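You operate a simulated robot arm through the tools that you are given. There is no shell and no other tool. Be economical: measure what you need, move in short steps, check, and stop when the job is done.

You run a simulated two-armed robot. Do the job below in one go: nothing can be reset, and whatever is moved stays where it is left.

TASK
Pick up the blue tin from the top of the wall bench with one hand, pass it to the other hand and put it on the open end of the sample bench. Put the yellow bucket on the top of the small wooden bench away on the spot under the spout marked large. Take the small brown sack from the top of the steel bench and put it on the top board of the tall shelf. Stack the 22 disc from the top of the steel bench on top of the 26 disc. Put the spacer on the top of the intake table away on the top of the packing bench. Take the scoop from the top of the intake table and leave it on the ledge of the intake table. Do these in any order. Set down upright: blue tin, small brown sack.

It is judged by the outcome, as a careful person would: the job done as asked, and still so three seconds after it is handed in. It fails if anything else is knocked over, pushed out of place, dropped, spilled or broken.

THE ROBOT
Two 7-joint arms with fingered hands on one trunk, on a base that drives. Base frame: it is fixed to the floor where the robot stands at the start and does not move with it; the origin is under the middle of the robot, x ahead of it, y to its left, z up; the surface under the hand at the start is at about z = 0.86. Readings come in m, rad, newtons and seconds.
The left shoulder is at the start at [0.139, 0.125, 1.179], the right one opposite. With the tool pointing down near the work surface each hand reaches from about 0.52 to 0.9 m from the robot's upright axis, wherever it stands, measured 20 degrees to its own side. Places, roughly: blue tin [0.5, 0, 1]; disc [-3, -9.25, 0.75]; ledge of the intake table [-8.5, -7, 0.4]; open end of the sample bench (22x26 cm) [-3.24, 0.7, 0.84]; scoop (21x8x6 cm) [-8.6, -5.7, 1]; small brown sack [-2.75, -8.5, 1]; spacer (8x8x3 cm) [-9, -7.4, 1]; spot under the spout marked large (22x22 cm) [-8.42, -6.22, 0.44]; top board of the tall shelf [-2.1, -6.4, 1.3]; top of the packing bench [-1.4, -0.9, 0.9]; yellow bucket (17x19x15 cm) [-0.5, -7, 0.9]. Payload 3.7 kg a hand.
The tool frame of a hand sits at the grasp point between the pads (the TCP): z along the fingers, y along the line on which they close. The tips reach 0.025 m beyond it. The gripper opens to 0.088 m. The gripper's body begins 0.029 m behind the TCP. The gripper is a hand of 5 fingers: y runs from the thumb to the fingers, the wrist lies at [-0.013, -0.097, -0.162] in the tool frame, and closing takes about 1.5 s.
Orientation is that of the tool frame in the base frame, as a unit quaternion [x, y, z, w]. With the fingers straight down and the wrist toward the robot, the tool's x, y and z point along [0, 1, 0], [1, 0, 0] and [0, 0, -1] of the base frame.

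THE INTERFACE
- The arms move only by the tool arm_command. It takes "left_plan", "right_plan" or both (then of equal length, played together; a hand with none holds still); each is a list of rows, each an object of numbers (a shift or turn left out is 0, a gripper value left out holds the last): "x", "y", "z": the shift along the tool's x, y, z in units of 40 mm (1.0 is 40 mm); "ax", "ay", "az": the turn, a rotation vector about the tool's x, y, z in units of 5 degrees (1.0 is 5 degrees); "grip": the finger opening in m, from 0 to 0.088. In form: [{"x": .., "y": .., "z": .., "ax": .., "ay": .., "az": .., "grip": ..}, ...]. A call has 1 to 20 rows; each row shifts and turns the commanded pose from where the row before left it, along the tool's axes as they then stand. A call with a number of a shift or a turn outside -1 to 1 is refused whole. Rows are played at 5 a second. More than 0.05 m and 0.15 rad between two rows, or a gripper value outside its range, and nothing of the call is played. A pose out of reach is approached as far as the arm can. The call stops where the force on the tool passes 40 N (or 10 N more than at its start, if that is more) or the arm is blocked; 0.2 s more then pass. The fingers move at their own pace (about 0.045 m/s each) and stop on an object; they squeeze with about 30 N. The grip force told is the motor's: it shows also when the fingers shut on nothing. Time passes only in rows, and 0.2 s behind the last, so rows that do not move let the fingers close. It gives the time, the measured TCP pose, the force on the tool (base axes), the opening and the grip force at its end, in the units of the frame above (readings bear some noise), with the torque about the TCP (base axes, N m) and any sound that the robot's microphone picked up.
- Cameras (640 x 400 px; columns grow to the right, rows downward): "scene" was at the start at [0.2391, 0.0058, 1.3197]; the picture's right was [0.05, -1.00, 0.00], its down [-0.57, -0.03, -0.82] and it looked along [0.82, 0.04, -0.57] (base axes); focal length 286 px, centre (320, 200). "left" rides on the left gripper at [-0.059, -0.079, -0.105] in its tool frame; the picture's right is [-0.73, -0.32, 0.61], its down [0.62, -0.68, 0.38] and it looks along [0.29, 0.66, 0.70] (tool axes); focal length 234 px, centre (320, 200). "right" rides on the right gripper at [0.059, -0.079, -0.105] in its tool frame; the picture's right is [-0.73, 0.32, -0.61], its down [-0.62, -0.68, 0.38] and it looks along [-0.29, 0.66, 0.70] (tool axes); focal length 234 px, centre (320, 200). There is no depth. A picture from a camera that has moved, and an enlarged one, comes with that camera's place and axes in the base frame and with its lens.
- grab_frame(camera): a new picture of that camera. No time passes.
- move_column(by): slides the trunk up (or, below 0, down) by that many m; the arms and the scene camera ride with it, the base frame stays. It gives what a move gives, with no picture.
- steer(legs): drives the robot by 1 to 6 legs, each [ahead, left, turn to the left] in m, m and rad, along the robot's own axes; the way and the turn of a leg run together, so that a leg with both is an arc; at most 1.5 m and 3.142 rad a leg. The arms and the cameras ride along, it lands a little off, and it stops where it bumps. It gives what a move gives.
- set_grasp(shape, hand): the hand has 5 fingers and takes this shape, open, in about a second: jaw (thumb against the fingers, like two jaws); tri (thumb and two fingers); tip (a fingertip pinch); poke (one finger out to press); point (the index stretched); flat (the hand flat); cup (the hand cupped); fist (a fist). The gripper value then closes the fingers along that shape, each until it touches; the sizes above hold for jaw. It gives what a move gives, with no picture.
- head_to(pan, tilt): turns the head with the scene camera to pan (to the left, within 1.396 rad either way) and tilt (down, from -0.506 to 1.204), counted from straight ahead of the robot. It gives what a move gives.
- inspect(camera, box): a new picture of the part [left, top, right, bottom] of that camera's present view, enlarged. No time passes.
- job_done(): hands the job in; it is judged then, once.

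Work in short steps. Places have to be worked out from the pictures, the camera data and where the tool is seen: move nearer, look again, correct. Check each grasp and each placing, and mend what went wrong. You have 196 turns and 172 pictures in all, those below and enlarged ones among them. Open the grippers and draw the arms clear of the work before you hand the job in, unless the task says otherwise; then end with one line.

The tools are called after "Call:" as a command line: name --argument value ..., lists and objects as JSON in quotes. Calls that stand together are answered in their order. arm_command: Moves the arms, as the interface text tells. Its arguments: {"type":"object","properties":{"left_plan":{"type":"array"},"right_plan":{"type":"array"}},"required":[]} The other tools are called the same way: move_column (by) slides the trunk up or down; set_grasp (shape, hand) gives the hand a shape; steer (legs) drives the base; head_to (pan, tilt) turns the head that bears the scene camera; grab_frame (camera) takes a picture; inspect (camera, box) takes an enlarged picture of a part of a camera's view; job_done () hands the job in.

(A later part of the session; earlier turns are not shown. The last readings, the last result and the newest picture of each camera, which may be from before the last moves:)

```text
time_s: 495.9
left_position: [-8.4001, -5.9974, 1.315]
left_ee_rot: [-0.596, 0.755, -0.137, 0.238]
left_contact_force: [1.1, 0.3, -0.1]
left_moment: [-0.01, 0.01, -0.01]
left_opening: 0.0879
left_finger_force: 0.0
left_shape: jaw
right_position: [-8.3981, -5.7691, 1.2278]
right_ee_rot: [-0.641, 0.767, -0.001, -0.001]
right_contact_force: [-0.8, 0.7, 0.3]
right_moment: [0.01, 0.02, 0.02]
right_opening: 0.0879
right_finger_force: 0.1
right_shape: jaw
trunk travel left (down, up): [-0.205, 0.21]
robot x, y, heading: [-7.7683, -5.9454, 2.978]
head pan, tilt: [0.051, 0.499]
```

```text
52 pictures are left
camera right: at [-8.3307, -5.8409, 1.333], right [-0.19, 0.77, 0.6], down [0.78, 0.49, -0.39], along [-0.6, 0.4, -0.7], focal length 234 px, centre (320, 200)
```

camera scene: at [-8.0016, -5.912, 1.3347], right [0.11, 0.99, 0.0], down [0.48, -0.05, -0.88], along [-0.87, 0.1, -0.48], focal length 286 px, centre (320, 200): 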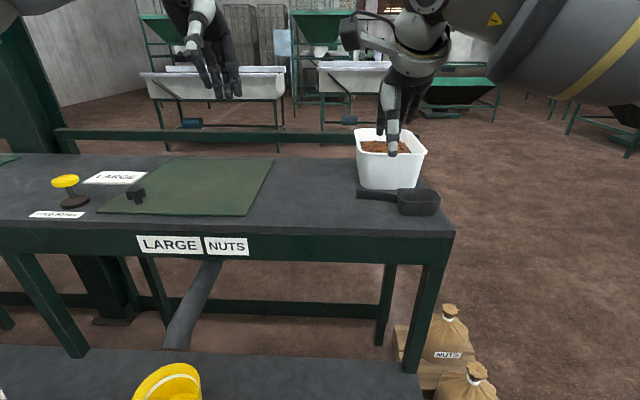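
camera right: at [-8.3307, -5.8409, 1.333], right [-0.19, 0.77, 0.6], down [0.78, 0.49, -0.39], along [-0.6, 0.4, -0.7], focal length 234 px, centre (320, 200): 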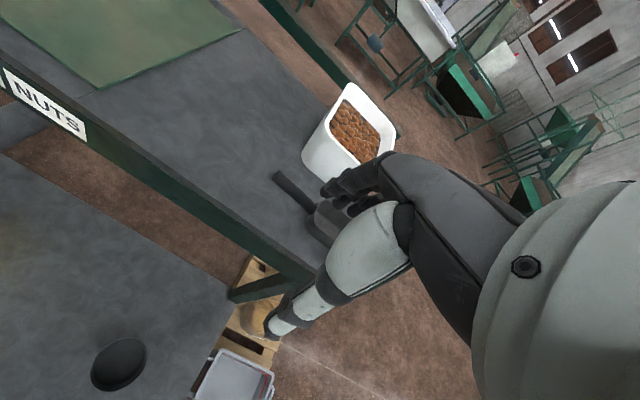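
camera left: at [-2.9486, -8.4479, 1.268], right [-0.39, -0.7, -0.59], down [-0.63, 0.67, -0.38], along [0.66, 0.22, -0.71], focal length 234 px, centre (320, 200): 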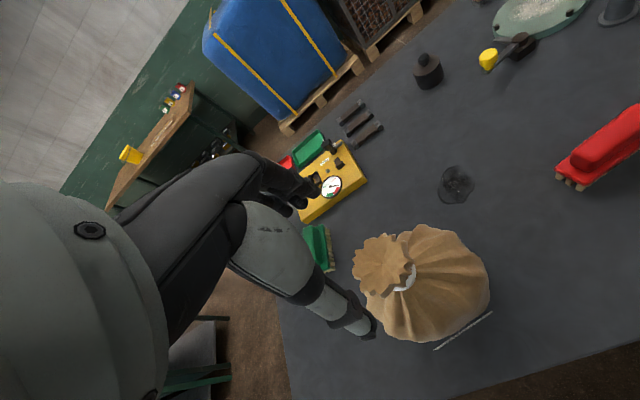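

Triangulated, the handle runs from (-8.594, -5.755, 1.02) to (-8.586, -5.652, 1.00) along y, with the tub front at about x=-8.70. I'll narrow the fingers to 0.05 and move above the handle.

Call:
arm_command --right_plan '[{"y": 1, "x": -0.235, "grip": 0.05}, {"y": 1, "x": -0.235}, {"y": 1, "x": -0.235}, {"y": 1, "x": -0.235}, {"y": 1, "x": -0.235}, {"z": 0.9}, {"z": 0.9}, {}]'

Call:
grab_frame --camera "right"

Call:
grab_frame --camera "scene"

```text
time_s: 497.7
left_position: [-8.3992, -5.9956, 1.3147]
left_ee_rot: [-0.596, 0.755, -0.138, 0.237]
left_contact_force: [0.2, -0.3, 0.5]
left_moment: [0.0, 0.02, -0.03]
left_opening: 0.0877
left_finger_force: 0.0
left_shape: jaw
right_position: [-8.5745, -5.6924, 1.154]
right_ee_rot: [-0.641, 0.767, -0.001, -0.003]
right_contact_force: [0.3, 0.2, 0.0]
right_moment: [0.01, 0.02, -0.01]
right_opening: 0.05
right_finger_force: 0.0
right_shape: jaw
right hand out of reach, approached as far as the arm can: row 5
trunk travel left (down, up): [-0.205, 0.21]
robot x, y, heading: [-7.7677, -5.946, 2.98]
head pan, tilt: [0.051, 0.499]
```

```text
51 pictures are left
camera right: at [-8.5066, -5.7633, 1.26], right [-0.19, 0.77, 0.6], down [0.78, 0.49, -0.39], along [-0.6, 0.4, -0.7], focal length 234 px, centre (320, 200)
```

right: 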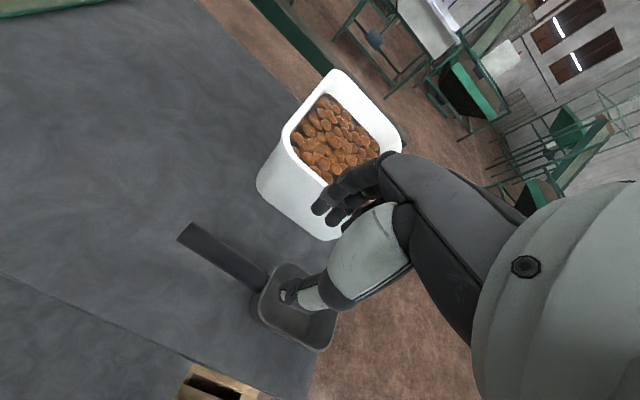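

```text
50 pictures are left
camera scene: at [-8.0009, -5.9113, 1.3348], right [0.11, 0.99, 0.0], down [0.48, -0.05, -0.88], along [-0.87, 0.1, -0.48], focal length 286 px, centre (320, 200)
```

scene: 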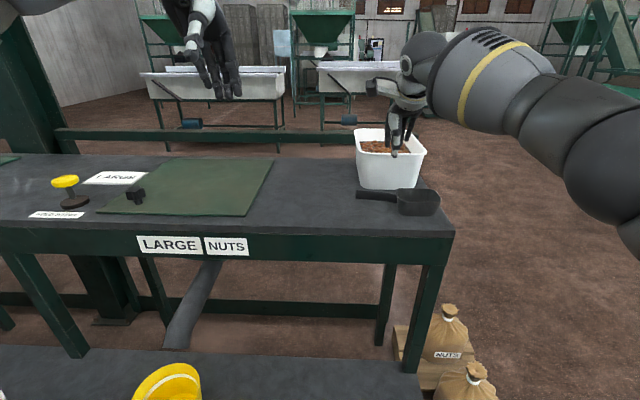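

The reach ended 1.5 cm short. I'll lower the trunk 8 cm, which leans the shoulders forward, then correct and descend.

Call:
move_column --by -0.08

Call:
arm_command --right_plan '[{"y": 0.35, "x": -0.05}, {"z": 0.4}, {}]'

Call:
grab_frame --camera "right"

```text
time_s: 498.9
left_position: [-8.3964, -5.998, 1.2377]
left_ee_rot: [-0.597, 0.754, -0.135, 0.238]
left_contact_force: [1.3, 0.3, 0.2]
left_moment: [0.01, 0.04, 0.04]
left_opening: 0.0876
left_finger_force: 0.1
left_shape: jaw
right_position: [-8.5741, -5.691, 1.0771]
right_ee_rot: [-0.641, 0.768, 0.0, -0.004]
right_contact_force: [0.7, 0.7, -0.3]
right_moment: [-0.01, 0.01, 0.03]
right_opening: 0.0505
right_finger_force: 0.1
right_shape: jaw
trunk travel left (down, up): [-0.125, 0.29]
robot x, y, heading: [-7.7715, -5.9462, 2.977]
head pan, tilt: [0.051, 0.499]
```

```text
time_s: 499.7
left_position: [-8.4001, -5.9978, 1.2338]
left_ee_rot: [-0.596, 0.755, -0.137, 0.238]
left_contact_force: [-0.5, 0.2, -0.6]
left_moment: [0.02, -0.02, -0.01]
left_opening: 0.0877
left_finger_force: 0.1
left_shape: jaw
right_position: [-8.589, -5.6872, 1.0591]
right_ee_rot: [-0.641, 0.767, -0.002, -0.002]
right_contact_force: [-0.4, 0.0, -0.2]
right_moment: [-0.03, 0.01, -0.02]
right_opening: 0.0505
right_finger_force: 0.0
right_shape: jaw
trunk travel left (down, up): [-0.125, 0.29]
robot x, y, heading: [-7.7666, -5.948, 2.982]
head pan, tilt: [0.051, 0.499]
```

```text
49 pictures are left
camera right: at [-8.5209, -5.7593, 1.1641], right [-0.19, 0.77, 0.6], down [0.78, 0.49, -0.39], along [-0.6, 0.4, -0.7], focal length 234 px, centre (320, 200)
```

right: 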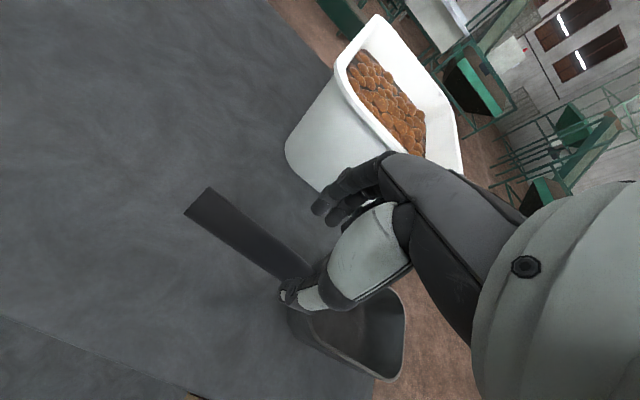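

I'll shift 1.5 cm toward the handle's middle, lower, and close.

Call:
arm_command --right_plan '[{"x": 0.4}, {"z": 0.6}, {"z": 0.55}, {}, {"grip": 0.03}, {"grip": 0.0}, {"grip": 0}, {"grip": 0}, {"grip": 0}, {"grip": 0}]'

Call:
grab_frame --camera "right"

```text
time_s: 501.9
left_position: [-8.4002, -5.9985, 1.2344]
left_ee_rot: [-0.596, 0.754, -0.138, 0.239]
left_contact_force: [-0.3, 0.1, 0.0]
left_moment: [0.01, 0.0, 0.03]
left_opening: 0.0878
left_finger_force: 0.1
left_shape: jaw
right_position: [-8.5918, -5.7025, 1.0126]
right_ee_rot: [-0.641, 0.767, -0.001, -0.002]
right_contact_force: [-0.1, 1.3, 0.6]
right_moment: [0.06, 0.04, 0.08]
right_opening: 0.0062
right_finger_force: 30.6
right_shape: jaw
trunk travel left (down, up): [-0.125, 0.29]
robot x, y, heading: [-7.766, -5.9497, 2.978]
head pan, tilt: [0.051, 0.499]
```

```text
48 pictures are left
camera right: at [-8.5242, -5.7746, 1.1178], right [-0.19, 0.77, 0.6], down [0.78, 0.49, -0.39], along [-0.6, 0.4, -0.7], focal length 234 px, centre (320, 200)
```

right: 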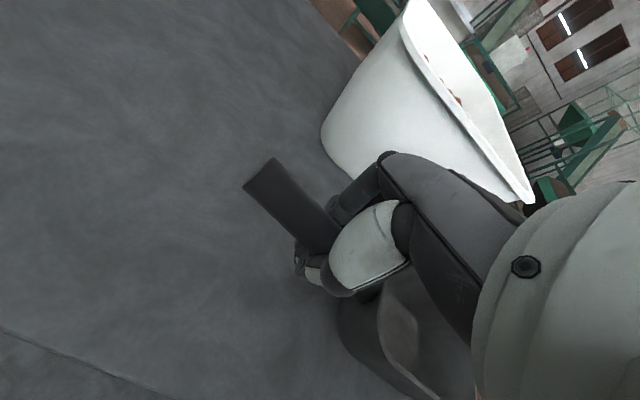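

The handle is gripped. I'll lift and check.

Call:
arm_command --right_plan '[{"z": -0.4}, {"z": -0.6}, {"z": -0.8}, {"z": -0.8}, {"z": -0.8}, {}]'

Call:
grab_frame --camera "scene"

```text
time_s: 503.3
left_position: [-8.3998, -5.9979, 1.2334]
left_ee_rot: [-0.596, 0.754, -0.137, 0.238]
left_contact_force: [-0.7, -0.1, 0.2]
left_moment: [0.0, -0.03, -0.01]
left_opening: 0.0878
left_finger_force: 0.0
left_shape: jaw
right_position: [-8.5924, -5.7028, 1.1474]
right_ee_rot: [-0.642, 0.767, -0.002, -0.002]
right_contact_force: [-0.3, 1.1, -2.0]
right_moment: [-0.06, -0.03, 0.02]
right_opening: 0.0063
right_finger_force: 30.2
right_shape: jaw
trunk travel left (down, up): [-0.125, 0.29]
robot x, y, heading: [-7.7663, -5.9488, 2.976]
head pan, tilt: [0.051, 0.499]
```

```text
47 pictures are left
camera scene: at [-8.0885, -5.8974, 1.2436], right [0.11, 0.99, 0.0], down [0.48, -0.05, -0.88], along [-0.87, 0.1, -0.48], focal length 286 px, centre (320, 200)
```

scene: 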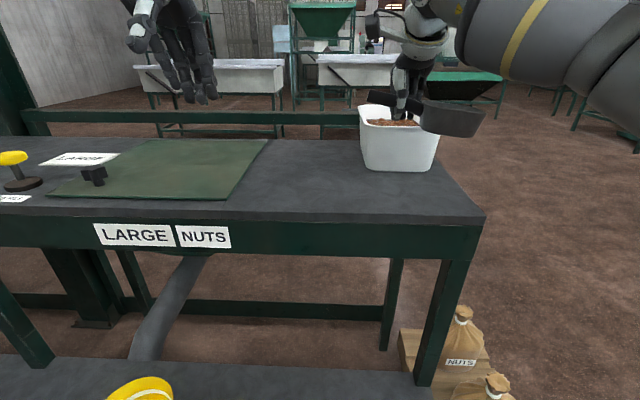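

The scoop is held nearly level. I'll back away, shift left, then lower the trunk and arm, to set it on the open ledge between the yellow bucket and the STONE pot.

Call:
steer --legs '[[-0.6, 0, 0], [0, 0.296, 0]]'

Call:
move_column --by -0.12

Call:
arm_command --right_plan '[{"y": -0.75}, {"y": -0.75}, {"y": -0.75}, {"y": -0.75}, {"z": 1}, {"z": 1}, {"z": 1}, {"z": 1}, {"z": 1}, {"z": 1}, {"z": 1}, {"z": 1}, {"z": 1}, {"z": 1}, {"z": 1}, {}]'

Call:
head_to --pan -0.1 --tilt 0.65

Call:
grab_frame --camera "scene"

```text
time_s: 509.4
left_position: [-7.8514, -6.3874, 1.2344]
left_ee_rot: [-0.597, 0.753, -0.138, 0.239]
left_contact_force: [1.2, 0.2, -0.3]
left_moment: [0.0, -0.02, -0.02]
left_opening: 0.0879
left_finger_force: 0.1
left_shape: jaw
right_position: [-8.0442, -6.0937, 1.1474]
right_ee_rot: [-0.643, 0.766, -0.002, -0.002]
right_contact_force: [-0.2, -0.4, 0.3]
right_moment: [-0.07, 0.01, -0.01]
right_opening: 0.006
right_finger_force: 30.3
right_shape: jaw
trunk travel left (down, up): [-0.125, 0.29]
robot x, y, heading: [-7.2201, -6.3332, 2.978]
head pan, tilt: [0.051, 0.499]
```

```text
time_s: 510.9
left_position: [-7.8514, -6.3865, 1.116]
left_ee_rot: [-0.597, 0.754, -0.136, 0.238]
left_contact_force: [0.0, 0.8, 0.8]
left_moment: [-0.03, 0.03, -0.02]
left_opening: 0.0877
left_finger_force: 0.1
left_shape: jaw
right_position: [-8.0427, -6.0944, 1.0301]
right_ee_rot: [-0.642, 0.766, -0.001, -0.003]
right_contact_force: [0.5, -0.2, -1.5]
right_moment: [-0.06, 0.01, -0.02]
right_opening: 0.0059
right_finger_force: 30.3
right_shape: jaw
trunk travel left (down, up): [-0.005, 0.41]
robot x, y, heading: [-7.219, -6.3325, 2.983]
head pan, tilt: [0.051, 0.499]
```

```text
time_s: 514.4
left_position: [-7.8521, -6.3883, 1.1149]
left_ee_rot: [-0.597, 0.754, -0.136, 0.238]
left_contact_force: [-0.6, 0.1, -0.7]
left_moment: [0.02, -0.01, 0.02]
left_opening: 0.0878
left_finger_force: 0.1
left_shape: jaw
right_position: [-7.9261, -6.1163, 0.5872]
right_ee_rot: [-0.643, 0.766, 0.0, -0.002]
right_contact_force: [0.0, -0.2, -1.4]
right_moment: [-0.02, -0.01, -0.01]
right_opening: 0.0062
right_finger_force: 30.2
right_shape: jaw
trunk travel left (down, up): [-0.005, 0.41]
robot x, y, heading: [-7.2183, -6.3362, 2.98]
head pan, tilt: [0.051, 0.499]
```

```text
time_s: 515.0
left_position: [-7.8521, -6.3881, 1.1144]
left_ee_rot: [-0.597, 0.753, -0.137, 0.239]
left_contact_force: [0.3, 0.1, -0.5]
left_moment: [0.03, -0.01, 0.01]
left_opening: 0.0879
left_finger_force: 0.0
left_shape: jaw
right_position: [-7.9268, -6.1157, 0.5879]
right_ee_rot: [-0.643, 0.766, -0.002, -0.002]
right_contact_force: [-0.7, -0.2, -1.5]
right_moment: [-0.07, 0.01, 0.03]
right_opening: 0.0061
right_finger_force: 30.3
right_shape: jaw
trunk travel left (down, up): [-0.005, 0.41]
robot x, y, heading: [-7.2211, -6.3355, 2.982]
head pan, tilt: [-0.099, 0.649]
```

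```text
46 pictures are left
camera scene: at [-7.6305, -6.259, 1.0914], right [0.26, 0.97, 0.0], down [0.58, -0.15, -0.8], along [-0.77, 0.2, -0.6], focal length 286 px, centre (320, 200)
```

scene: 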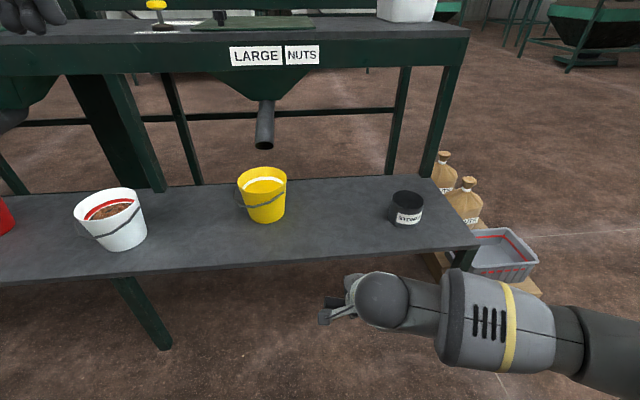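

The landing area between the bucket and pot is clear. I'll advance 0.38 m at this height.

Call:
steer --legs '[[0.38, 0, 0]]'

Call:
arm_command --right_plan '[{"z": 0.8}, {"z": 0.6}, {}]'

Call:
grab_frame --camera "scene"

Call:
grab_frame --camera "right"

```text
time_s: 517.5
left_position: [-8.229, -6.3264, 1.1127]
left_ee_rot: [-0.598, 0.753, -0.137, 0.239]
left_contact_force: [-0.1, 0.5, -0.3]
left_moment: [0.02, -0.03, 0.05]
left_opening: 0.0876
left_finger_force: 0.0
left_shape: jaw
right_position: [-8.3046, -6.0561, 0.5884]
right_ee_rot: [-0.643, 0.766, -0.002, -0.002]
right_contact_force: [0.0, 0.0, -0.6]
right_moment: [-0.05, 0.06, 0.0]
right_opening: 0.006
right_finger_force: 29.6
right_shape: jaw
trunk travel left (down, up): [-0.005, 0.41]
robot x, y, heading: [-7.5979, -6.2707, 2.978]
head pan, tilt: [-0.099, 0.649]
```

```text
time_s: 518.3
left_position: [-8.2286, -6.3276, 1.1149]
left_ee_rot: [-0.597, 0.754, -0.137, 0.238]
left_contact_force: [-0.4, -0.3, 0.0]
left_moment: [0.03, 0.01, 0.01]
left_opening: 0.0876
left_finger_force: 0.1
left_shape: jaw
right_position: [-8.3042, -6.0566, 0.5322]
right_ee_rot: [-0.643, 0.766, -0.001, -0.002]
right_contact_force: [-0.1, 0.4, -1.2]
right_moment: [-0.04, 0.01, 0.03]
right_opening: 0.006
right_finger_force: 30.4
right_shape: jaw
trunk travel left (down, up): [-0.005, 0.41]
robot x, y, heading: [-7.599, -6.2762, 2.972]
head pan, tilt: [-0.099, 0.649]
```

```text
45 pictures are left
camera scene: at [-8.0072, -6.198, 1.0914], right [0.26, 0.97, 0.0], down [0.58, -0.16, -0.8], along [-0.77, 0.2, -0.6], focal length 286 px, centre (320, 200)
```

scene: 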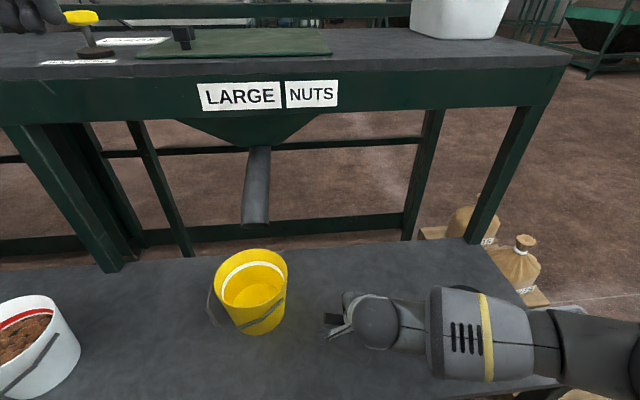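

```text
44 pictures are left
camera right: at [-8.2362, -6.1279, 0.6379], right [-0.19, 0.77, 0.6], down [0.78, 0.49, -0.39], along [-0.6, 0.4, -0.7], focal length 234 px, centre (320, 200)
```

right: 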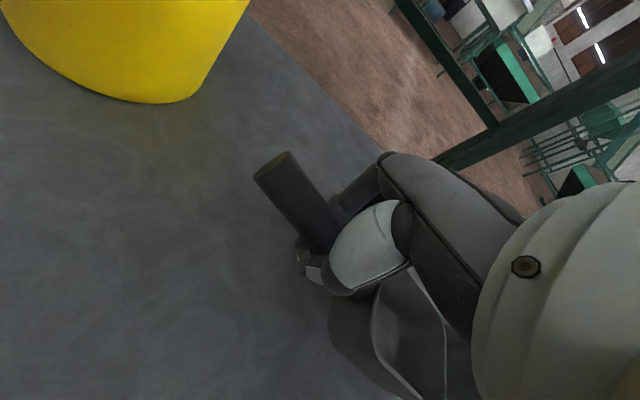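

Call:
arm_command --right_plan '[{"z": 0.4}, {"z": 0.3}, {}]'

Call:
arm_command --right_plan '[{"z": 0.2}, {}]'

Call:
arm_command --right_plan '[{"z": 0.15}, {}]'

```text
time_s: 519.1
left_position: [-8.2294, -6.3269, 1.1149]
left_ee_rot: [-0.597, 0.753, -0.138, 0.238]
left_contact_force: [-0.2, 0.8, 0.5]
left_moment: [0.02, 0.02, 0.0]
left_opening: 0.0875
left_finger_force: 0.1
left_shape: jaw
right_position: [-8.3049, -6.0561, 0.5034]
right_ee_rot: [-0.642, 0.766, -0.002, -0.002]
right_contact_force: [0.4, 0.3, -1.7]
right_moment: [-0.09, 0.0, 0.01]
right_opening: 0.0059
right_finger_force: 29.6
right_shape: jaw
trunk travel left (down, up): [-0.005, 0.41]
robot x, y, heading: [-7.5948, -6.2738, 2.982]
head pan, tilt: [-0.099, 0.649]
```

```text
time_s: 519.7
left_position: [-8.229, -6.326, 1.1145]
left_ee_rot: [-0.598, 0.753, -0.137, 0.238]
left_contact_force: [0.4, -0.3, 0.1]
left_moment: [0.0, 0.01, -0.02]
left_opening: 0.0877
left_finger_force: 0.1
left_shape: jaw
right_position: [-8.3044, -6.0561, 0.496]
right_ee_rot: [-0.643, 0.766, -0.003, -0.003]
right_contact_force: [-0.7, -0.4, -0.5]
right_moment: [0.11, 0.0, 0.01]
right_opening: 0.0061
right_finger_force: 29.9
right_shape: jaw
trunk travel left (down, up): [-0.005, 0.41]
robot x, y, heading: [-7.5922, -6.2778, 2.984]
head pan, tilt: [-0.099, 0.649]
```

```text
time_s: 520.3
left_position: [-8.2292, -6.3268, 1.1148]
left_ee_rot: [-0.597, 0.754, -0.138, 0.237]
left_contact_force: [0.7, 0.1, -1.3]
left_moment: [0.0, 0.01, 0.02]
left_opening: 0.0875
left_finger_force: 0.0
left_shape: jaw
right_position: [-8.3022, -6.0563, 0.4899]
right_ee_rot: [-0.642, 0.766, -0.001, -0.002]
right_contact_force: [0.2, -0.6, 0.9]
right_moment: [0.14, 0.0, 0.03]
right_opening: 0.0069
right_finger_force: 30.2
right_shape: jaw
trunk travel left (down, up): [-0.005, 0.41]
robot x, y, heading: [-7.5949, -6.2743, 2.977]
head pan, tilt: [-0.099, 0.649]
```

The bowl has touched down. A final few millimetres, then I'll open and rise.

Call:
arm_command --right_plan '[{"z": 0.08}, {"grip": 0.02}, {"grip": 0.05}, {"grip": 0.05}, {"z": -0.3}, {"z": -0.7}, {"z": -1}, {"z": -1}, {}]'

Call:
grab_frame --camera "right"

Call:
steer --legs '[[-0.4, 0, 0]]'

Call:
grab_frame --camera "scene"

```text
time_s: 522.3
left_position: [-8.229, -6.3264, 1.1143]
left_ee_rot: [-0.597, 0.753, -0.138, 0.238]
left_contact_force: [-0.6, -1.1, -0.3]
left_moment: [-0.01, -0.02, 0.03]
left_opening: 0.0874
left_finger_force: 0.0
left_shape: jaw
right_position: [-8.3016, -6.0557, 0.6061]
right_ee_rot: [-0.643, 0.766, -0.001, -0.002]
right_contact_force: [0.5, 0.1, -0.1]
right_moment: [-0.01, -0.02, 0.0]
right_opening: 0.0494
right_finger_force: 0.1
right_shape: jaw
trunk travel left (down, up): [-0.005, 0.41]
robot x, y, heading: [-7.5942, -6.2779, 2.983]
head pan, tilt: [-0.099, 0.649]
```

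```text
43 pictures are left
camera right: at [-8.2348, -6.1267, 0.7128], right [-0.19, 0.77, 0.6], down [0.78, 0.49, -0.39], along [-0.6, 0.4, -0.7], focal length 234 px, centre (320, 200)
```

right: 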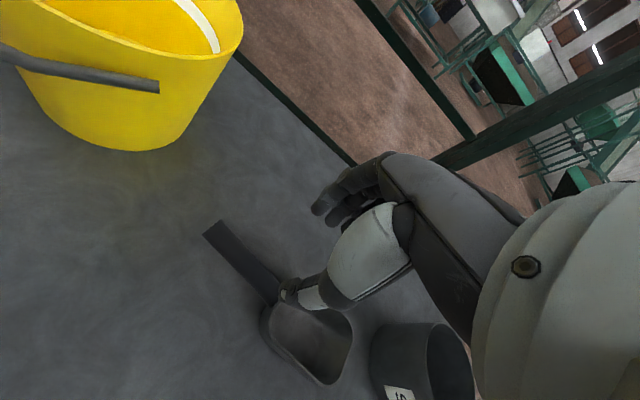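

```text
time_s: 524.8
left_position: [-7.8289, -6.3912, 1.1146]
left_ee_rot: [-0.597, 0.754, -0.138, 0.237]
left_contact_force: [-0.1, 0.3, 0.0]
left_moment: [-0.01, 0.01, 0.01]
left_opening: 0.0879
left_finger_force: 0.1
left_shape: jaw
right_position: [-7.9036, -6.1199, 0.6075]
right_ee_rot: [-0.643, 0.766, -0.001, -0.002]
right_contact_force: [0.2, 0.1, 0.1]
right_moment: [-0.01, -0.01, 0.02]
right_opening: 0.0499
right_finger_force: 0.0
right_shape: jaw
trunk travel left (down, up): [-0.005, 0.41]
robot x, y, heading: [-7.1956, -6.3378, 2.984]
head pan, tilt: [-0.099, 0.649]
```

```text
42 pictures are left
camera scene: at [-7.6072, -6.2629, 1.0916], right [0.26, 0.97, 0.0], down [0.58, -0.15, -0.8], along [-0.77, 0.2, -0.6], focal length 286 px, centre (320, 200)
```

scene: 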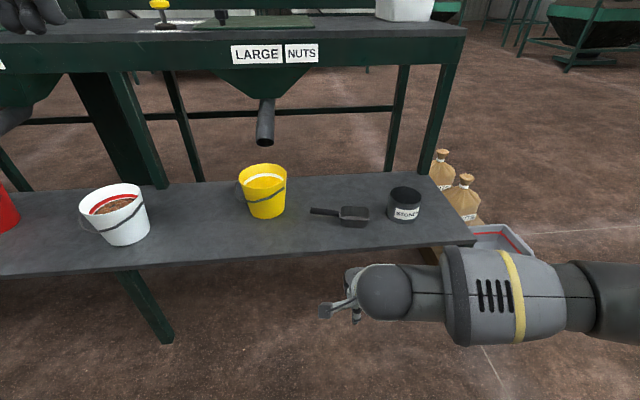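

The scoop is on the ledge, neatly between bucket and pot. Next the spacer: I'll raise the trunk and right hand, strafe left 1.1 m, and look at the table top.

Call:
move_column --by 0.2

Call:
arm_command --right_plan '[{"z": -1}, {"z": -1}, {"z": -1}, {"z": -1}, {"z": -1}, {"z": -1}, {"z": -1}, {"z": -1}, {"z": -1}, {}]'

Call:
steer --legs '[[0, 1.1, 0]]'

Call:
head_to --pan 0.05 --tilt 0.4

Call:
grab_frame --camera "scene"

```text
time_s: 527.0
left_position: [-7.8311, -6.3917, 1.3137]
left_ee_rot: [-0.597, 0.753, -0.138, 0.239]
left_contact_force: [-0.4, 0.0, -0.6]
left_moment: [0.0, -0.01, 0.01]
left_opening: 0.088
left_finger_force: 0.0
left_shape: jaw
right_position: [-7.9029, -6.1198, 0.8053]
right_ee_rot: [-0.643, 0.766, -0.002, -0.001]
right_contact_force: [-0.6, 0.8, -0.4]
right_moment: [-0.01, -0.02, 0.02]
right_opening: 0.0496
right_finger_force: 0.0
right_shape: jaw
trunk travel left (down, up): [-0.205, 0.21]
robot x, y, heading: [-7.1966, -6.3358, 2.979]
head pan, tilt: [-0.099, 0.649]
```

```text
time_s: 529.1
left_position: [-7.8287, -6.3912, 1.3141]
left_ee_rot: [-0.597, 0.754, -0.138, 0.238]
left_contact_force: [-0.2, 0.1, 0.4]
left_moment: [-0.01, 0.0, 0.04]
left_opening: 0.0881
left_finger_force: 0.1
left_shape: jaw
right_position: [-7.9035, -6.1163, 1.1668]
right_ee_rot: [-0.643, 0.766, -0.002, -0.002]
right_contact_force: [-0.6, -0.5, 0.0]
right_moment: [-0.02, 0.02, -0.02]
right_opening: 0.0497
right_finger_force: 0.1
right_shape: jaw
trunk travel left (down, up): [-0.205, 0.21]
robot x, y, heading: [-7.1991, -6.3388, 2.978]
head pan, tilt: [-0.099, 0.649]
```

```text
time_s: 539.0
left_position: [-7.9991, -7.4778, 1.3144]
left_ee_rot: [-0.6, 0.751, -0.137, 0.239]
left_contact_force: [0.4, 0.1, -0.5]
left_moment: [0.01, 0.01, 0.03]
left_opening: 0.0878
left_finger_force: 0.0
left_shape: jaw
right_position: [-8.0754, -7.2044, 1.168]
right_ee_rot: [-0.645, 0.764, -0.002, -0.002]
right_contact_force: [-0.2, 0.1, -0.2]
right_moment: [0.04, 0.02, -0.02]
right_opening: 0.0498
right_finger_force: 0.1
right_shape: jaw
trunk travel left (down, up): [-0.205, 0.21]
robot x, y, heading: [-7.3647, -7.4203, 2.994]
head pan, tilt: [-0.099, 0.649]
```

```text
time_s: 539.8
left_position: [-7.9988, -7.4787, 1.3141]
left_ee_rot: [-0.6, 0.752, -0.137, 0.238]
left_contact_force: [0.6, 0.6, 0.3]
left_moment: [0.02, 0.0, 0.0]
left_opening: 0.0878
left_finger_force: 0.1
left_shape: jaw
right_position: [-8.0753, -7.2032, 1.1658]
right_ee_rot: [-0.646, 0.763, -0.002, -0.002]
right_contact_force: [0.6, -0.5, -0.1]
right_moment: [-0.03, 0.0, 0.0]
right_opening: 0.0495
right_finger_force: 0.0
right_shape: jaw
trunk travel left (down, up): [-0.205, 0.21]
robot x, y, heading: [-7.3682, -7.421, 2.993]
head pan, tilt: [0.051, 0.4]
```

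```text
41 pictures are left
camera scene: at [-7.6028, -7.3881, 1.3437], right [0.1, 0.99, 0.0], down [0.39, -0.04, -0.92], along [-0.92, 0.09, -0.39], focal length 286 px, centre (320, 200)
```

scene: 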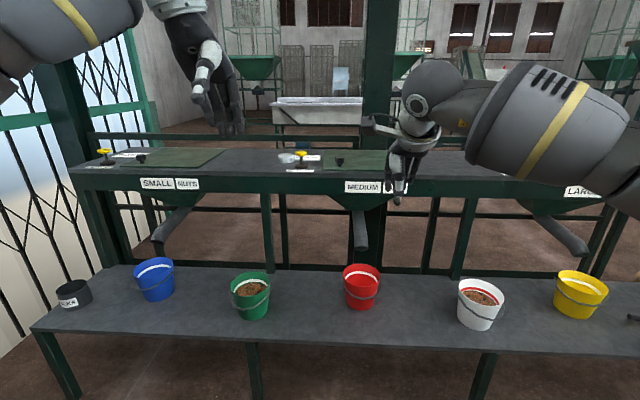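

Call:
inspect --camera "scene" --box '[240, 125, 360, 205]'

```text
5.00 times, centred on (300, 165) of scene
camera zoom: at [-7.6028, -7.3881, 1.3437], right [0.1, 0.99, 0.0], down [0.39, -0.04, -0.92], along [-0.92, 0.09, -0.39], focal length 1432 px, centre (420, 375)
```

zoom: 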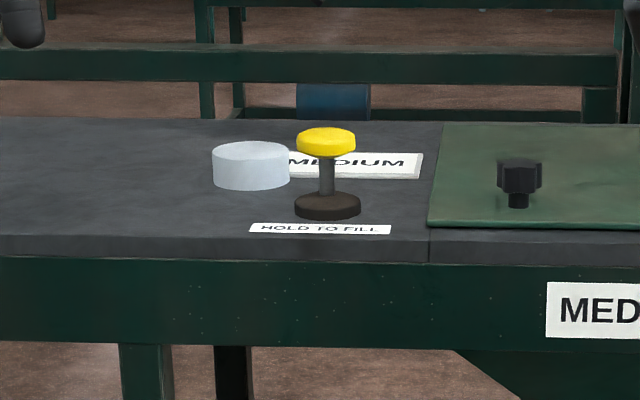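

The spacer is a 0.079 m grey cylinder at about (-9.036, -7.418), just left of the yellow HOLD TO FILL button, which I must not touch. It's deep on the table, so I'll move close to the ledge, lower the trunk for forward lean, and extend.

Call:
steer --legs '[[0, 0.29, 0], [0.58, 0, 0]]'

Call:
arm_command --right_plan '[{"z": -0.8, "y": 0.3, "grip": 0.088}, {"z": -0.8, "y": 0.3}, {"z": -0.8, "y": 0.3}, {}]'

Call:
move_column --by -0.15

Call:
head_to --pan -0.15 --tilt 0.6

Call:
grab_frame --camera "scene"

Call:
grab_frame --camera "right"

```text
time_s: 545.9
left_position: [-8.6175, -7.6754, 1.3143]
left_ee_rot: [-0.598, 0.753, -0.137, 0.238]
left_contact_force: [-0.6, 0.0, 0.3]
left_moment: [-0.05, -0.04, 0.01]
left_opening: 0.0877
left_finger_force: 0.2
left_shape: jaw
right_position: [-8.693, -7.4005, 1.1674]
right_ee_rot: [-0.643, 0.765, -0.002, -0.002]
right_contact_force: [0.1, -0.8, -0.3]
right_moment: [0.01, 0.0, -0.03]
right_opening: 0.0497
right_finger_force: 0.0
right_shape: jaw
trunk travel left (down, up): [-0.205, 0.21]
robot x, y, heading: [-7.9852, -7.6201, 2.983]
head pan, tilt: [0.051, 0.4]
```

```text
time_s: 546.9
left_position: [-8.6175, -7.6735, 1.315]
left_ee_rot: [-0.598, 0.753, -0.137, 0.238]
left_contact_force: [0.9, 0.4, 0.6]
left_moment: [0.0, 0.01, -0.03]
left_opening: 0.0877
left_finger_force: 0.0
left_shape: jaw
right_position: [-8.729, -7.392, 1.2625]
right_ee_rot: [-0.644, 0.765, -0.002, -0.003]
right_contact_force: [-1.6, 0.1, -0.3]
right_moment: [0.01, -0.03, 0.0]
right_opening: 0.0879
right_finger_force: 0.1
right_shape: jaw
trunk travel left (down, up): [-0.205, 0.21]
robot x, y, heading: [-7.9826, -7.6216, 2.99]
head pan, tilt: [0.051, 0.4]
```

```text
time_s: 548.6
left_position: [-8.6158, -7.6756, 1.1672]
left_ee_rot: [-0.598, 0.754, -0.136, 0.238]
left_contact_force: [-0.8, -0.3, 0.1]
left_moment: [-0.01, 0.03, 0.0]
left_opening: 0.0879
left_finger_force: 0.2
left_shape: jaw
right_position: [-8.727, -7.3946, 1.1161]
right_ee_rot: [-0.644, 0.765, -0.001, -0.003]
right_contact_force: [-0.1, -0.2, 0.3]
right_moment: [0.02, 0.0, -0.01]
right_opening: 0.0873
right_finger_force: 0.2
right_shape: jaw
trunk travel left (down, up): [-0.055, 0.36]
robot x, y, heading: [-7.9833, -7.6213, 2.985]
head pan, tilt: [0.051, 0.4]
```

```text
time_s: 549.4
left_position: [-8.6186, -7.6747, 1.1651]
left_ee_rot: [-0.598, 0.753, -0.138, 0.238]
left_contact_force: [-0.7, 0.5, -0.7]
left_moment: [0.02, -0.01, 0.01]
left_opening: 0.0879
left_finger_force: 0.1
left_shape: jaw
right_position: [-8.7289, -7.394, 1.1132]
right_ee_rot: [-0.643, 0.765, -0.002, -0.002]
right_contact_force: [0.5, 0.3, 0.1]
right_moment: [0.0, 0.03, 0.0]
right_opening: 0.0877
right_finger_force: 0.1
right_shape: jaw
trunk travel left (down, up): [-0.055, 0.36]
robot x, y, heading: [-7.9868, -7.622, 2.987]
head pan, tilt: [-0.15, 0.6]
```

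```text
39 pictures are left
camera scene: at [-8.3655, -7.5457, 1.1511], right [0.3, 0.95, 0.0], down [0.54, -0.17, -0.83], along [-0.79, 0.25, -0.56], focal length 286 px, centre (320, 200)
```

scene: 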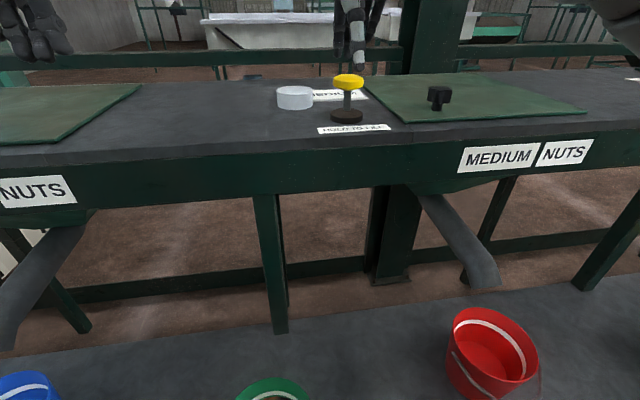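

```text
38 pictures are left
camera right: at [-8.6609, -7.4652, 1.2191], right [-0.19, 0.77, 0.6], down [0.78, 0.5, -0.39], along [-0.6, 0.4, -0.7], focal length 234 px, centre (320, 200)
```

right: 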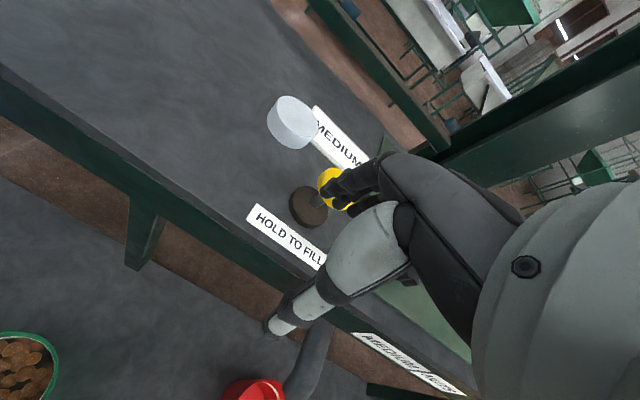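

Triangulated, the spacer's top centre is at (-8.958, -7.417, 1.008) and the button at about (-8.862, -7.349). I'll shift the hand left past the button's line, advance the base 7 cm, and extend high above the table.

Call:
arm_command --right_plan '[{"x": 0.73}, {"x": 0.73}, {"y": 0.7}, {"y": 0.7}, {"y": 0.7}, {"y": 0.7}, {}]'

Call:
steer --legs '[[0.07, 0, 0]]'

Call:
grab_frame --camera "right"

Call:
grab_frame --camera "scene"

```text
time_s: 551.0
left_position: [-8.6177, -7.6749, 1.165]
left_ee_rot: [-0.598, 0.753, -0.137, 0.237]
left_contact_force: [-0.2, 0.3, 0.5]
left_moment: [0.0, -0.03, -0.01]
left_opening: 0.0875
left_finger_force: 0.1
left_shape: jaw
right_position: [-8.8495, -7.4308, 1.1135]
right_ee_rot: [-0.644, 0.765, -0.001, -0.002]
right_contact_force: [-0.6, -0.4, 0.8]
right_moment: [0.01, -0.02, 0.0]
right_opening: 0.0878
right_finger_force: 0.0
right_shape: jaw
trunk travel left (down, up): [-0.055, 0.36]
robot x, y, heading: [-7.9827, -7.6189, 2.984]
head pan, tilt: [-0.15, 0.6]
```

```text
time_s: 552.0
left_position: [-8.6865, -7.6641, 1.1646]
left_ee_rot: [-0.598, 0.753, -0.137, 0.239]
left_contact_force: [0.0, -0.4, -0.1]
left_moment: [0.0, -0.01, -0.02]
left_opening: 0.0879
left_finger_force: 0.1
left_shape: jaw
right_position: [-8.9187, -7.4195, 1.1131]
right_ee_rot: [-0.644, 0.765, -0.002, -0.002]
right_contact_force: [0.5, -0.2, -0.5]
right_moment: [0.01, 0.03, 0.01]
right_opening: 0.0877
right_finger_force: 0.0
right_shape: jaw
trunk travel left (down, up): [-0.055, 0.36]
robot x, y, heading: [-8.0506, -7.6094, 2.984]
head pan, tilt: [-0.15, 0.6]
```

```text
37 pictures are left
camera right: at [-8.8509, -7.4916, 1.2193], right [-0.19, 0.77, 0.6], down [0.78, 0.5, -0.39], along [-0.6, 0.4, -0.7], focal length 234 px, centre (320, 200)
```

right: 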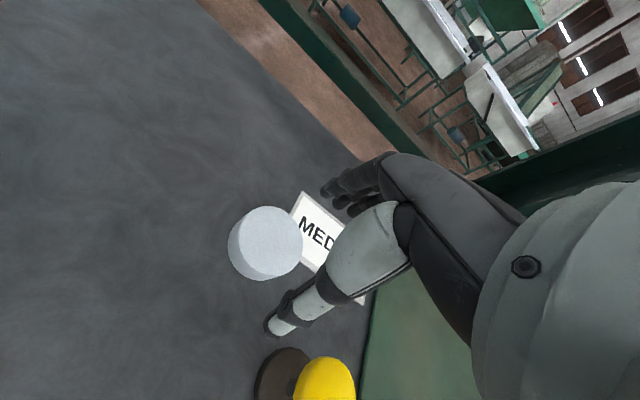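

```text
36 pictures are left
camera scene: at [-8.4346, -7.5347, 1.1509], right [0.3, 0.95, 0.0], down [0.54, -0.17, -0.82], along [-0.79, 0.25, -0.57], focal length 286 px, centre (320, 200)
```

scene: 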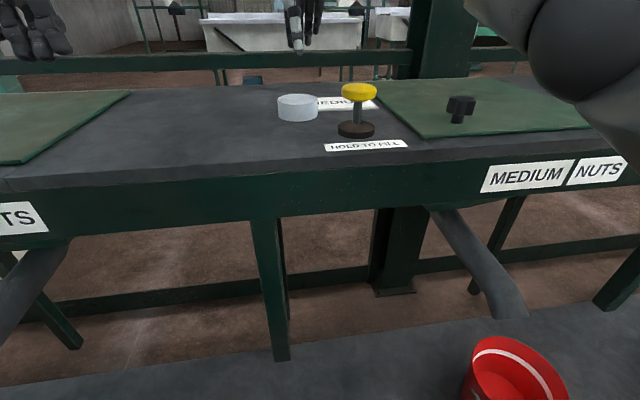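

The spacer is 3.7 cm ahead of the TCP. I'll move over it and descend to z≈1.01, with the tips just above the table.

Call:
arm_command --right_plan '[{"y": 0.93, "x": 0.03}, {"z": 0.8}, {"z": 0.8}, {}]'

Call:
grab_frame --camera "right"

```text
time_s: 553.0
left_position: [-8.6844, -7.6633, 1.165]
left_ee_rot: [-0.598, 0.753, -0.138, 0.238]
left_contact_force: [0.8, 0.1, -0.4]
left_moment: [0.03, 0.01, 0.02]
left_opening: 0.0878
left_finger_force: 0.1
left_shape: jaw
right_position: [-8.9568, -7.414, 1.05]
right_ee_rot: [-0.643, 0.766, -0.002, -0.002]
right_contact_force: [0.1, 0.2, -0.5]
right_moment: [-0.01, -0.03, 0.01]
right_opening: 0.0878
right_finger_force: 0.1
right_shape: jaw
trunk travel left (down, up): [-0.055, 0.36]
robot x, y, heading: [-8.0532, -7.6087, 2.987]
head pan, tilt: [-0.15, 0.6]
```

```text
35 pictures are left
camera right: at [-8.8879, -7.4863, 1.156], right [-0.19, 0.77, 0.6], down [0.78, 0.5, -0.39], along [-0.6, 0.4, -0.7], focal length 234 px, centre (320, 200)
```

right: 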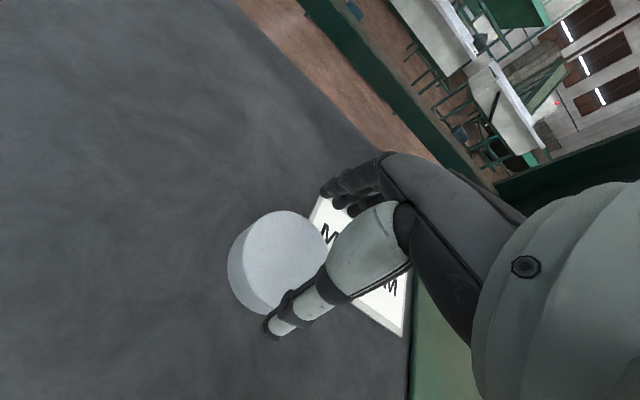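

Well centred. I'll lower the last 4 cm and close.

Call:
arm_command --right_plan '[{"z": 0.6}, {"z": 0.4}, {}, {"grip": 0.07}, {"grip": 0.04}, {"grip": 0.0}, {"grip": 0}, {"grip": 0}, {"grip": 0}, {"grip": 0}]'

Call:
grab_frame --camera "right"

```text
time_s: 555.2
left_position: [-8.6868, -7.6632, 1.164]
left_ee_rot: [-0.597, 0.753, -0.138, 0.238]
left_contact_force: [-0.1, -0.4, -0.5]
left_moment: [0.02, 0.0, 0.0]
left_opening: 0.0878
left_finger_force: 0.1
left_shape: jaw
right_position: [-8.9557, -7.4156, 1.0098]
right_ee_rot: [-0.643, 0.766, -0.002, -0.002]
right_contact_force: [0.7, 0.4, -0.3]
right_moment: [-0.01, 0.02, 0.01]
right_opening: 0.0652
right_finger_force: 29.8
right_shape: jaw
trunk travel left (down, up): [-0.055, 0.36]
robot x, y, heading: [-8.0553, -7.6115, 2.988]
head pan, tilt: [-0.15, 0.6]
```

```text
34 pictures are left
camera right: at [-8.8881, -7.4872, 1.1154], right [-0.19, 0.77, 0.6], down [0.78, 0.5, -0.39], along [-0.6, 0.4, -0.7], focal length 234 px, centre (320, 200)
```

right: 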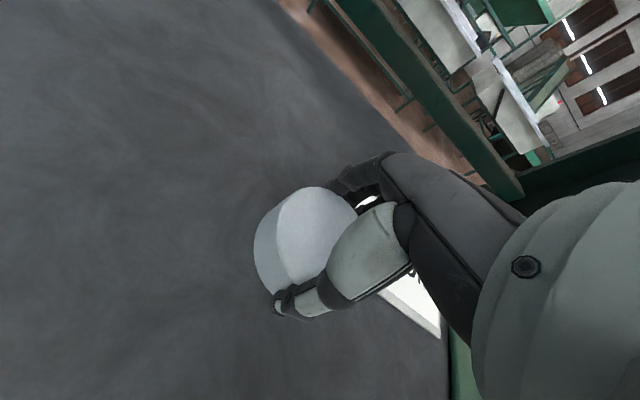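

The spacer is gripped (0.065). I'll lift it and raise further before backing.

Call:
arm_command --right_plan '[{"z": -0.4}, {"z": -0.6}, {"z": -1}, {"z": -1}, {"z": -0.8}, {}]'

Call:
steer --legs '[[-0.6, 0, 0]]'

Call:
move_column --by 0.15

Call:
grab_frame --camera "scene"

```text
time_s: 556.6
left_position: [-8.6869, -7.6627, 1.1638]
left_ee_rot: [-0.598, 0.753, -0.138, 0.239]
left_contact_force: [-0.4, 0.7, -0.3]
left_moment: [0.0, 0.0, 0.03]
left_opening: 0.0878
left_finger_force: 0.0
left_shape: jaw
right_position: [-8.9441, -7.4143, 1.1547]
right_ee_rot: [-0.644, 0.765, -0.003, -0.002]
right_contact_force: [-1.2, 1.0, -2.8]
right_moment: [0.01, 0.02, 0.0]
right_opening: 0.0651
right_finger_force: 30.1
right_shape: jaw
right hand out of reach, approached as far as the arm can: row 5
trunk travel left (down, up): [-0.055, 0.36]
robot x, y, heading: [-8.0551, -7.6066, 2.991]
head pan, tilt: [-0.15, 0.6]
```

```text
time_s: 560.0
left_position: [-8.0975, -7.7548, 1.1647]
left_ee_rot: [-0.595, 0.755, -0.14, 0.238]
left_contact_force: [0.7, -0.4, 0.9]
left_moment: [-0.02, -0.02, -0.06]
left_opening: 0.0878
left_finger_force: 0.1
left_shape: jaw
right_position: [-8.353, -7.5032, 1.1543]
right_ee_rot: [-0.641, 0.767, -0.002, -0.002]
right_contact_force: [-0.5, 0.2, -3.4]
right_moment: [0.0, 0.01, -0.01]
right_opening: 0.0652
right_finger_force: 29.9
right_shape: jaw
trunk travel left (down, up): [-0.055, 0.36]
robot x, y, heading: [-7.4614, -7.707, 2.977]
head pan, tilt: [-0.15, 0.6]
```

```text
time_s: 561.7
left_position: [-8.1003, -7.7554, 1.3118]
left_ee_rot: [-0.595, 0.754, -0.14, 0.239]
left_contact_force: [-0.6, -0.9, -0.3]
left_moment: [-0.01, -0.06, -0.02]
left_opening: 0.0877
left_finger_force: 0.1
left_shape: jaw
right_position: [-8.1067, -7.5437, 1.5975]
right_ee_rot: [-0.623, 0.746, 0.176, -0.156]
right_contact_force: [0.2, -0.3, -3.6]
right_moment: [-0.02, -0.05, -0.01]
right_opening: 0.0651
right_finger_force: 29.8
right_shape: jaw
trunk travel left (down, up): [-0.205, 0.21]
robot x, y, heading: [-7.4631, -7.7084, 2.979]
head pan, tilt: [-0.15, 0.6]
```

```text
33 pictures are left
camera scene: at [-7.6921, -7.6396, 1.332], right [0.45, 0.89, 0.0], down [0.44, -0.22, -0.87], along [-0.78, 0.39, -0.5], focal length 286 px, centre (320, 200)
```

scene: 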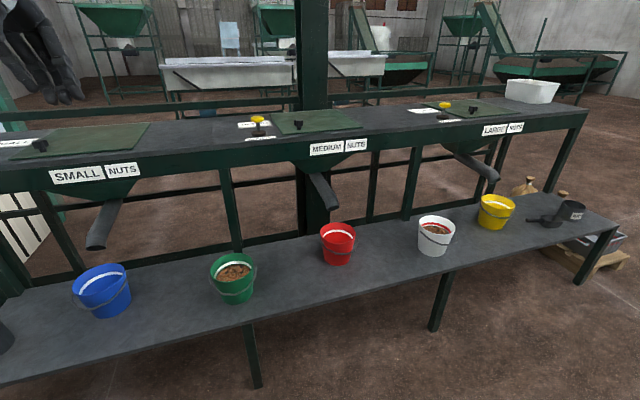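

The spacer is still held; the arm just swung higher when the trunk moved. I'll bring the hand down a bit, turn north, and look at the way ahead.

Call:
arm_command --right_plan '[{"z": 0.8}, {"z": 0.8}, {"z": 0.8}, {"z": 0.8}, {"z": 0.8}, {"z": 0.8}, {}]'

Call:
steer --legs '[[-0.15, 0, 0], [0, 0, -1.41]]'

Call:
head_to --pan -0.2 --tilt 0.25

Call:
grab_frame --camera "scene"

```text
time_s: 563.3
left_position: [-8.0964, -7.7559, 1.3153]
left_ee_rot: [-0.596, 0.754, -0.137, 0.238]
left_contact_force: [-0.7, -0.2, -0.1]
left_moment: [0.04, 0.04, 0.01]
left_opening: 0.0876
left_finger_force: 0.1
left_shape: jaw
right_position: [-8.1897, -7.5376, 1.4659]
right_ee_rot: [-0.623, 0.745, 0.18, -0.157]
right_contact_force: [1.6, 0.3, -2.5]
right_moment: [-0.02, -0.01, -0.04]
right_opening: 0.0647
right_finger_force: 30.6
right_shape: jaw
right hand out of reach, approached as far as the arm can: row 1, 2, 3
trunk travel left (down, up): [-0.205, 0.21]
robot x, y, heading: [-7.466, -7.7055, 2.978]
head pan, tilt: [-0.15, 0.6]
```

```text
time_s: 565.7
left_position: [-7.9513, -7.6567, 1.3152]
left_ee_rot: [-0.523, 0.807, -0.161, 0.224]
left_contact_force: [0.1, 0.4, 0.0]
left_moment: [-0.04, -0.04, 0.01]
left_opening: 0.0876
left_finger_force: 0.0
left_shape: jaw
right_position: [-8.0019, -7.424, 1.4637]
right_ee_rot: [-0.55, 0.801, 0.192, -0.14]
right_contact_force: [0.4, 0.1, -3.0]
right_moment: [-0.02, -0.02, 0.0]
right_opening: 0.0645
right_finger_force: 30.1
right_shape: jaw
trunk travel left (down, up): [-0.205, 0.21]
robot x, y, heading: [-7.3192, -7.7281, 2.786]
head pan, tilt: [-0.15, 0.6]
stopped in leg 2: the robot was blocked; the commanded pose is now the measured one
```

```text
time_s: 566.6
left_position: [-7.9523, -7.6594, 1.3146]
left_ee_rot: [-0.523, 0.807, -0.16, 0.224]
left_contact_force: [0.4, 0.3, -0.7]
left_moment: [0.0, 0.01, -0.01]
left_opening: 0.0876
left_finger_force: 0.1
left_shape: jaw
right_position: [-8.0027, -7.4252, 1.4651]
right_ee_rot: [-0.552, 0.799, 0.192, -0.14]
right_contact_force: [-0.1, -0.5, -3.2]
right_moment: [-0.03, -0.04, -0.02]
right_opening: 0.0647
right_finger_force: 30.2
right_shape: jaw
trunk travel left (down, up): [-0.205, 0.21]
robot x, y, heading: [-7.3191, -7.7298, 2.792]
head pan, tilt: [-0.201, 0.25]
```

```text
32 pictures are left
camera scene: at [-7.5374, -7.6267, 1.3577], right [0.52, 0.85, 0.0], down [0.21, -0.13, -0.97], along [-0.83, 0.51, -0.25], focal length 286 px, centre (320, 200)
```

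scene: 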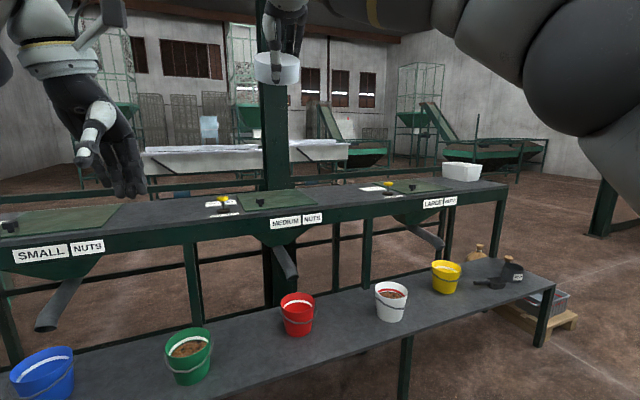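

Something behind blocks the turn. I'll move north along the ledge first and then turn.

Call:
steer --legs '[[0.2, -0.9, 0], [0.2, -0.8, 0], [0, 0, -1.2]]'

Call:
head_to --pan -0.5 --tilt 0.25

Call:
grab_frame --camera "scene"

```text
time_s: 568.4
left_position: [-7.9462, -7.6022, 1.3139]
left_ee_rot: [-0.519, 0.809, -0.161, 0.223]
left_contact_force: [0.3, 0.2, -0.7]
left_moment: [-0.01, -0.03, 0.01]
left_opening: 0.0879
left_finger_force: 0.1
left_shape: jaw
right_position: [-7.9956, -7.3682, 1.4623]
right_ee_rot: [-0.547, 0.803, 0.193, -0.139]
right_contact_force: [0.2, 1.2, -3.0]
right_moment: [-0.01, -0.03, -0.02]
right_opening: 0.0647
right_finger_force: 29.5
right_shape: jaw
trunk travel left (down, up): [-0.205, 0.21]
robot x, y, heading: [-7.3167, -7.6754, 2.786]
head pan, tilt: [-0.201, 0.25]
stopped in leg 1: the robot was blocked; the commanded pose is now the measured one
```

```text
time_s: 569.2
left_position: [-7.9452, -7.6013, 1.3143]
left_ee_rot: [-0.519, 0.809, -0.162, 0.223]
left_contact_force: [-0.4, 0.7, 0.9]
left_moment: [0.02, -0.02, -0.03]
left_opening: 0.0879
left_finger_force: 0.1
left_shape: jaw
right_position: [-7.9944, -7.3687, 1.4643]
right_ee_rot: [-0.548, 0.801, 0.194, -0.139]
right_contact_force: [0.0, -0.3, -2.4]
right_moment: [0.0, -0.04, 0.0]
right_opening: 0.0646
right_finger_force: 30.0
right_shape: jaw
trunk travel left (down, up): [-0.205, 0.21]
robot x, y, heading: [-7.3144, -7.6747, 2.783]
head pan, tilt: [-0.499, 0.25]
```

```text
31 pictures are left
camera scene: at [-7.5134, -7.5527, 1.3577], right [0.76, 0.65, 0.0], down [0.16, -0.19, -0.97], along [-0.63, 0.73, -0.25], focal length 286 px, centre (320, 200)
```

scene: 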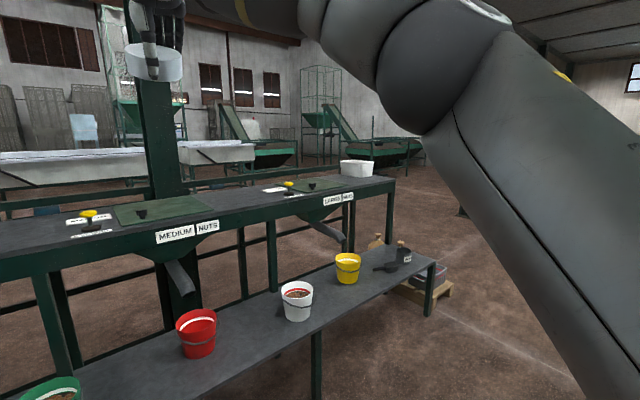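

Call:
head_to --pan -1.39 --tilt 0.35

Call:
grab_frame --camera "scene"

```text
time_s: 570.4
left_position: [-7.9453, -7.6021, 1.3137]
left_ee_rot: [-0.52, 0.809, -0.161, 0.224]
left_contact_force: [0.2, 0.4, -0.5]
left_moment: [0.04, -0.02, -0.01]
left_opening: 0.0877
left_finger_force: 0.1
left_shape: jaw
right_position: [-7.9959, -7.3683, 1.4643]
right_ee_rot: [-0.548, 0.801, 0.194, -0.14]
right_contact_force: [1.0, 0.4, -3.3]
right_moment: [-0.03, -0.01, 0.01]
right_opening: 0.0643
right_finger_force: 30.1
right_shape: jaw
trunk travel left (down, up): [-0.205, 0.21]
robot x, y, heading: [-7.3151, -7.6725, 2.781]
head pan, tilt: [-1.389, 0.351]
```

```text
30 pictures are left
camera scene: at [-7.436, -7.5316, 1.3483], right [0.98, -0.18, 0.0], down [-0.06, -0.34, -0.94], along [0.17, 0.92, -0.34], focal length 286 px, centre (320, 200)
```

scene: 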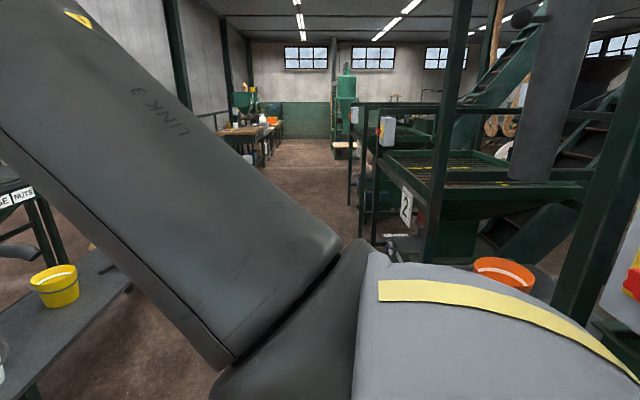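

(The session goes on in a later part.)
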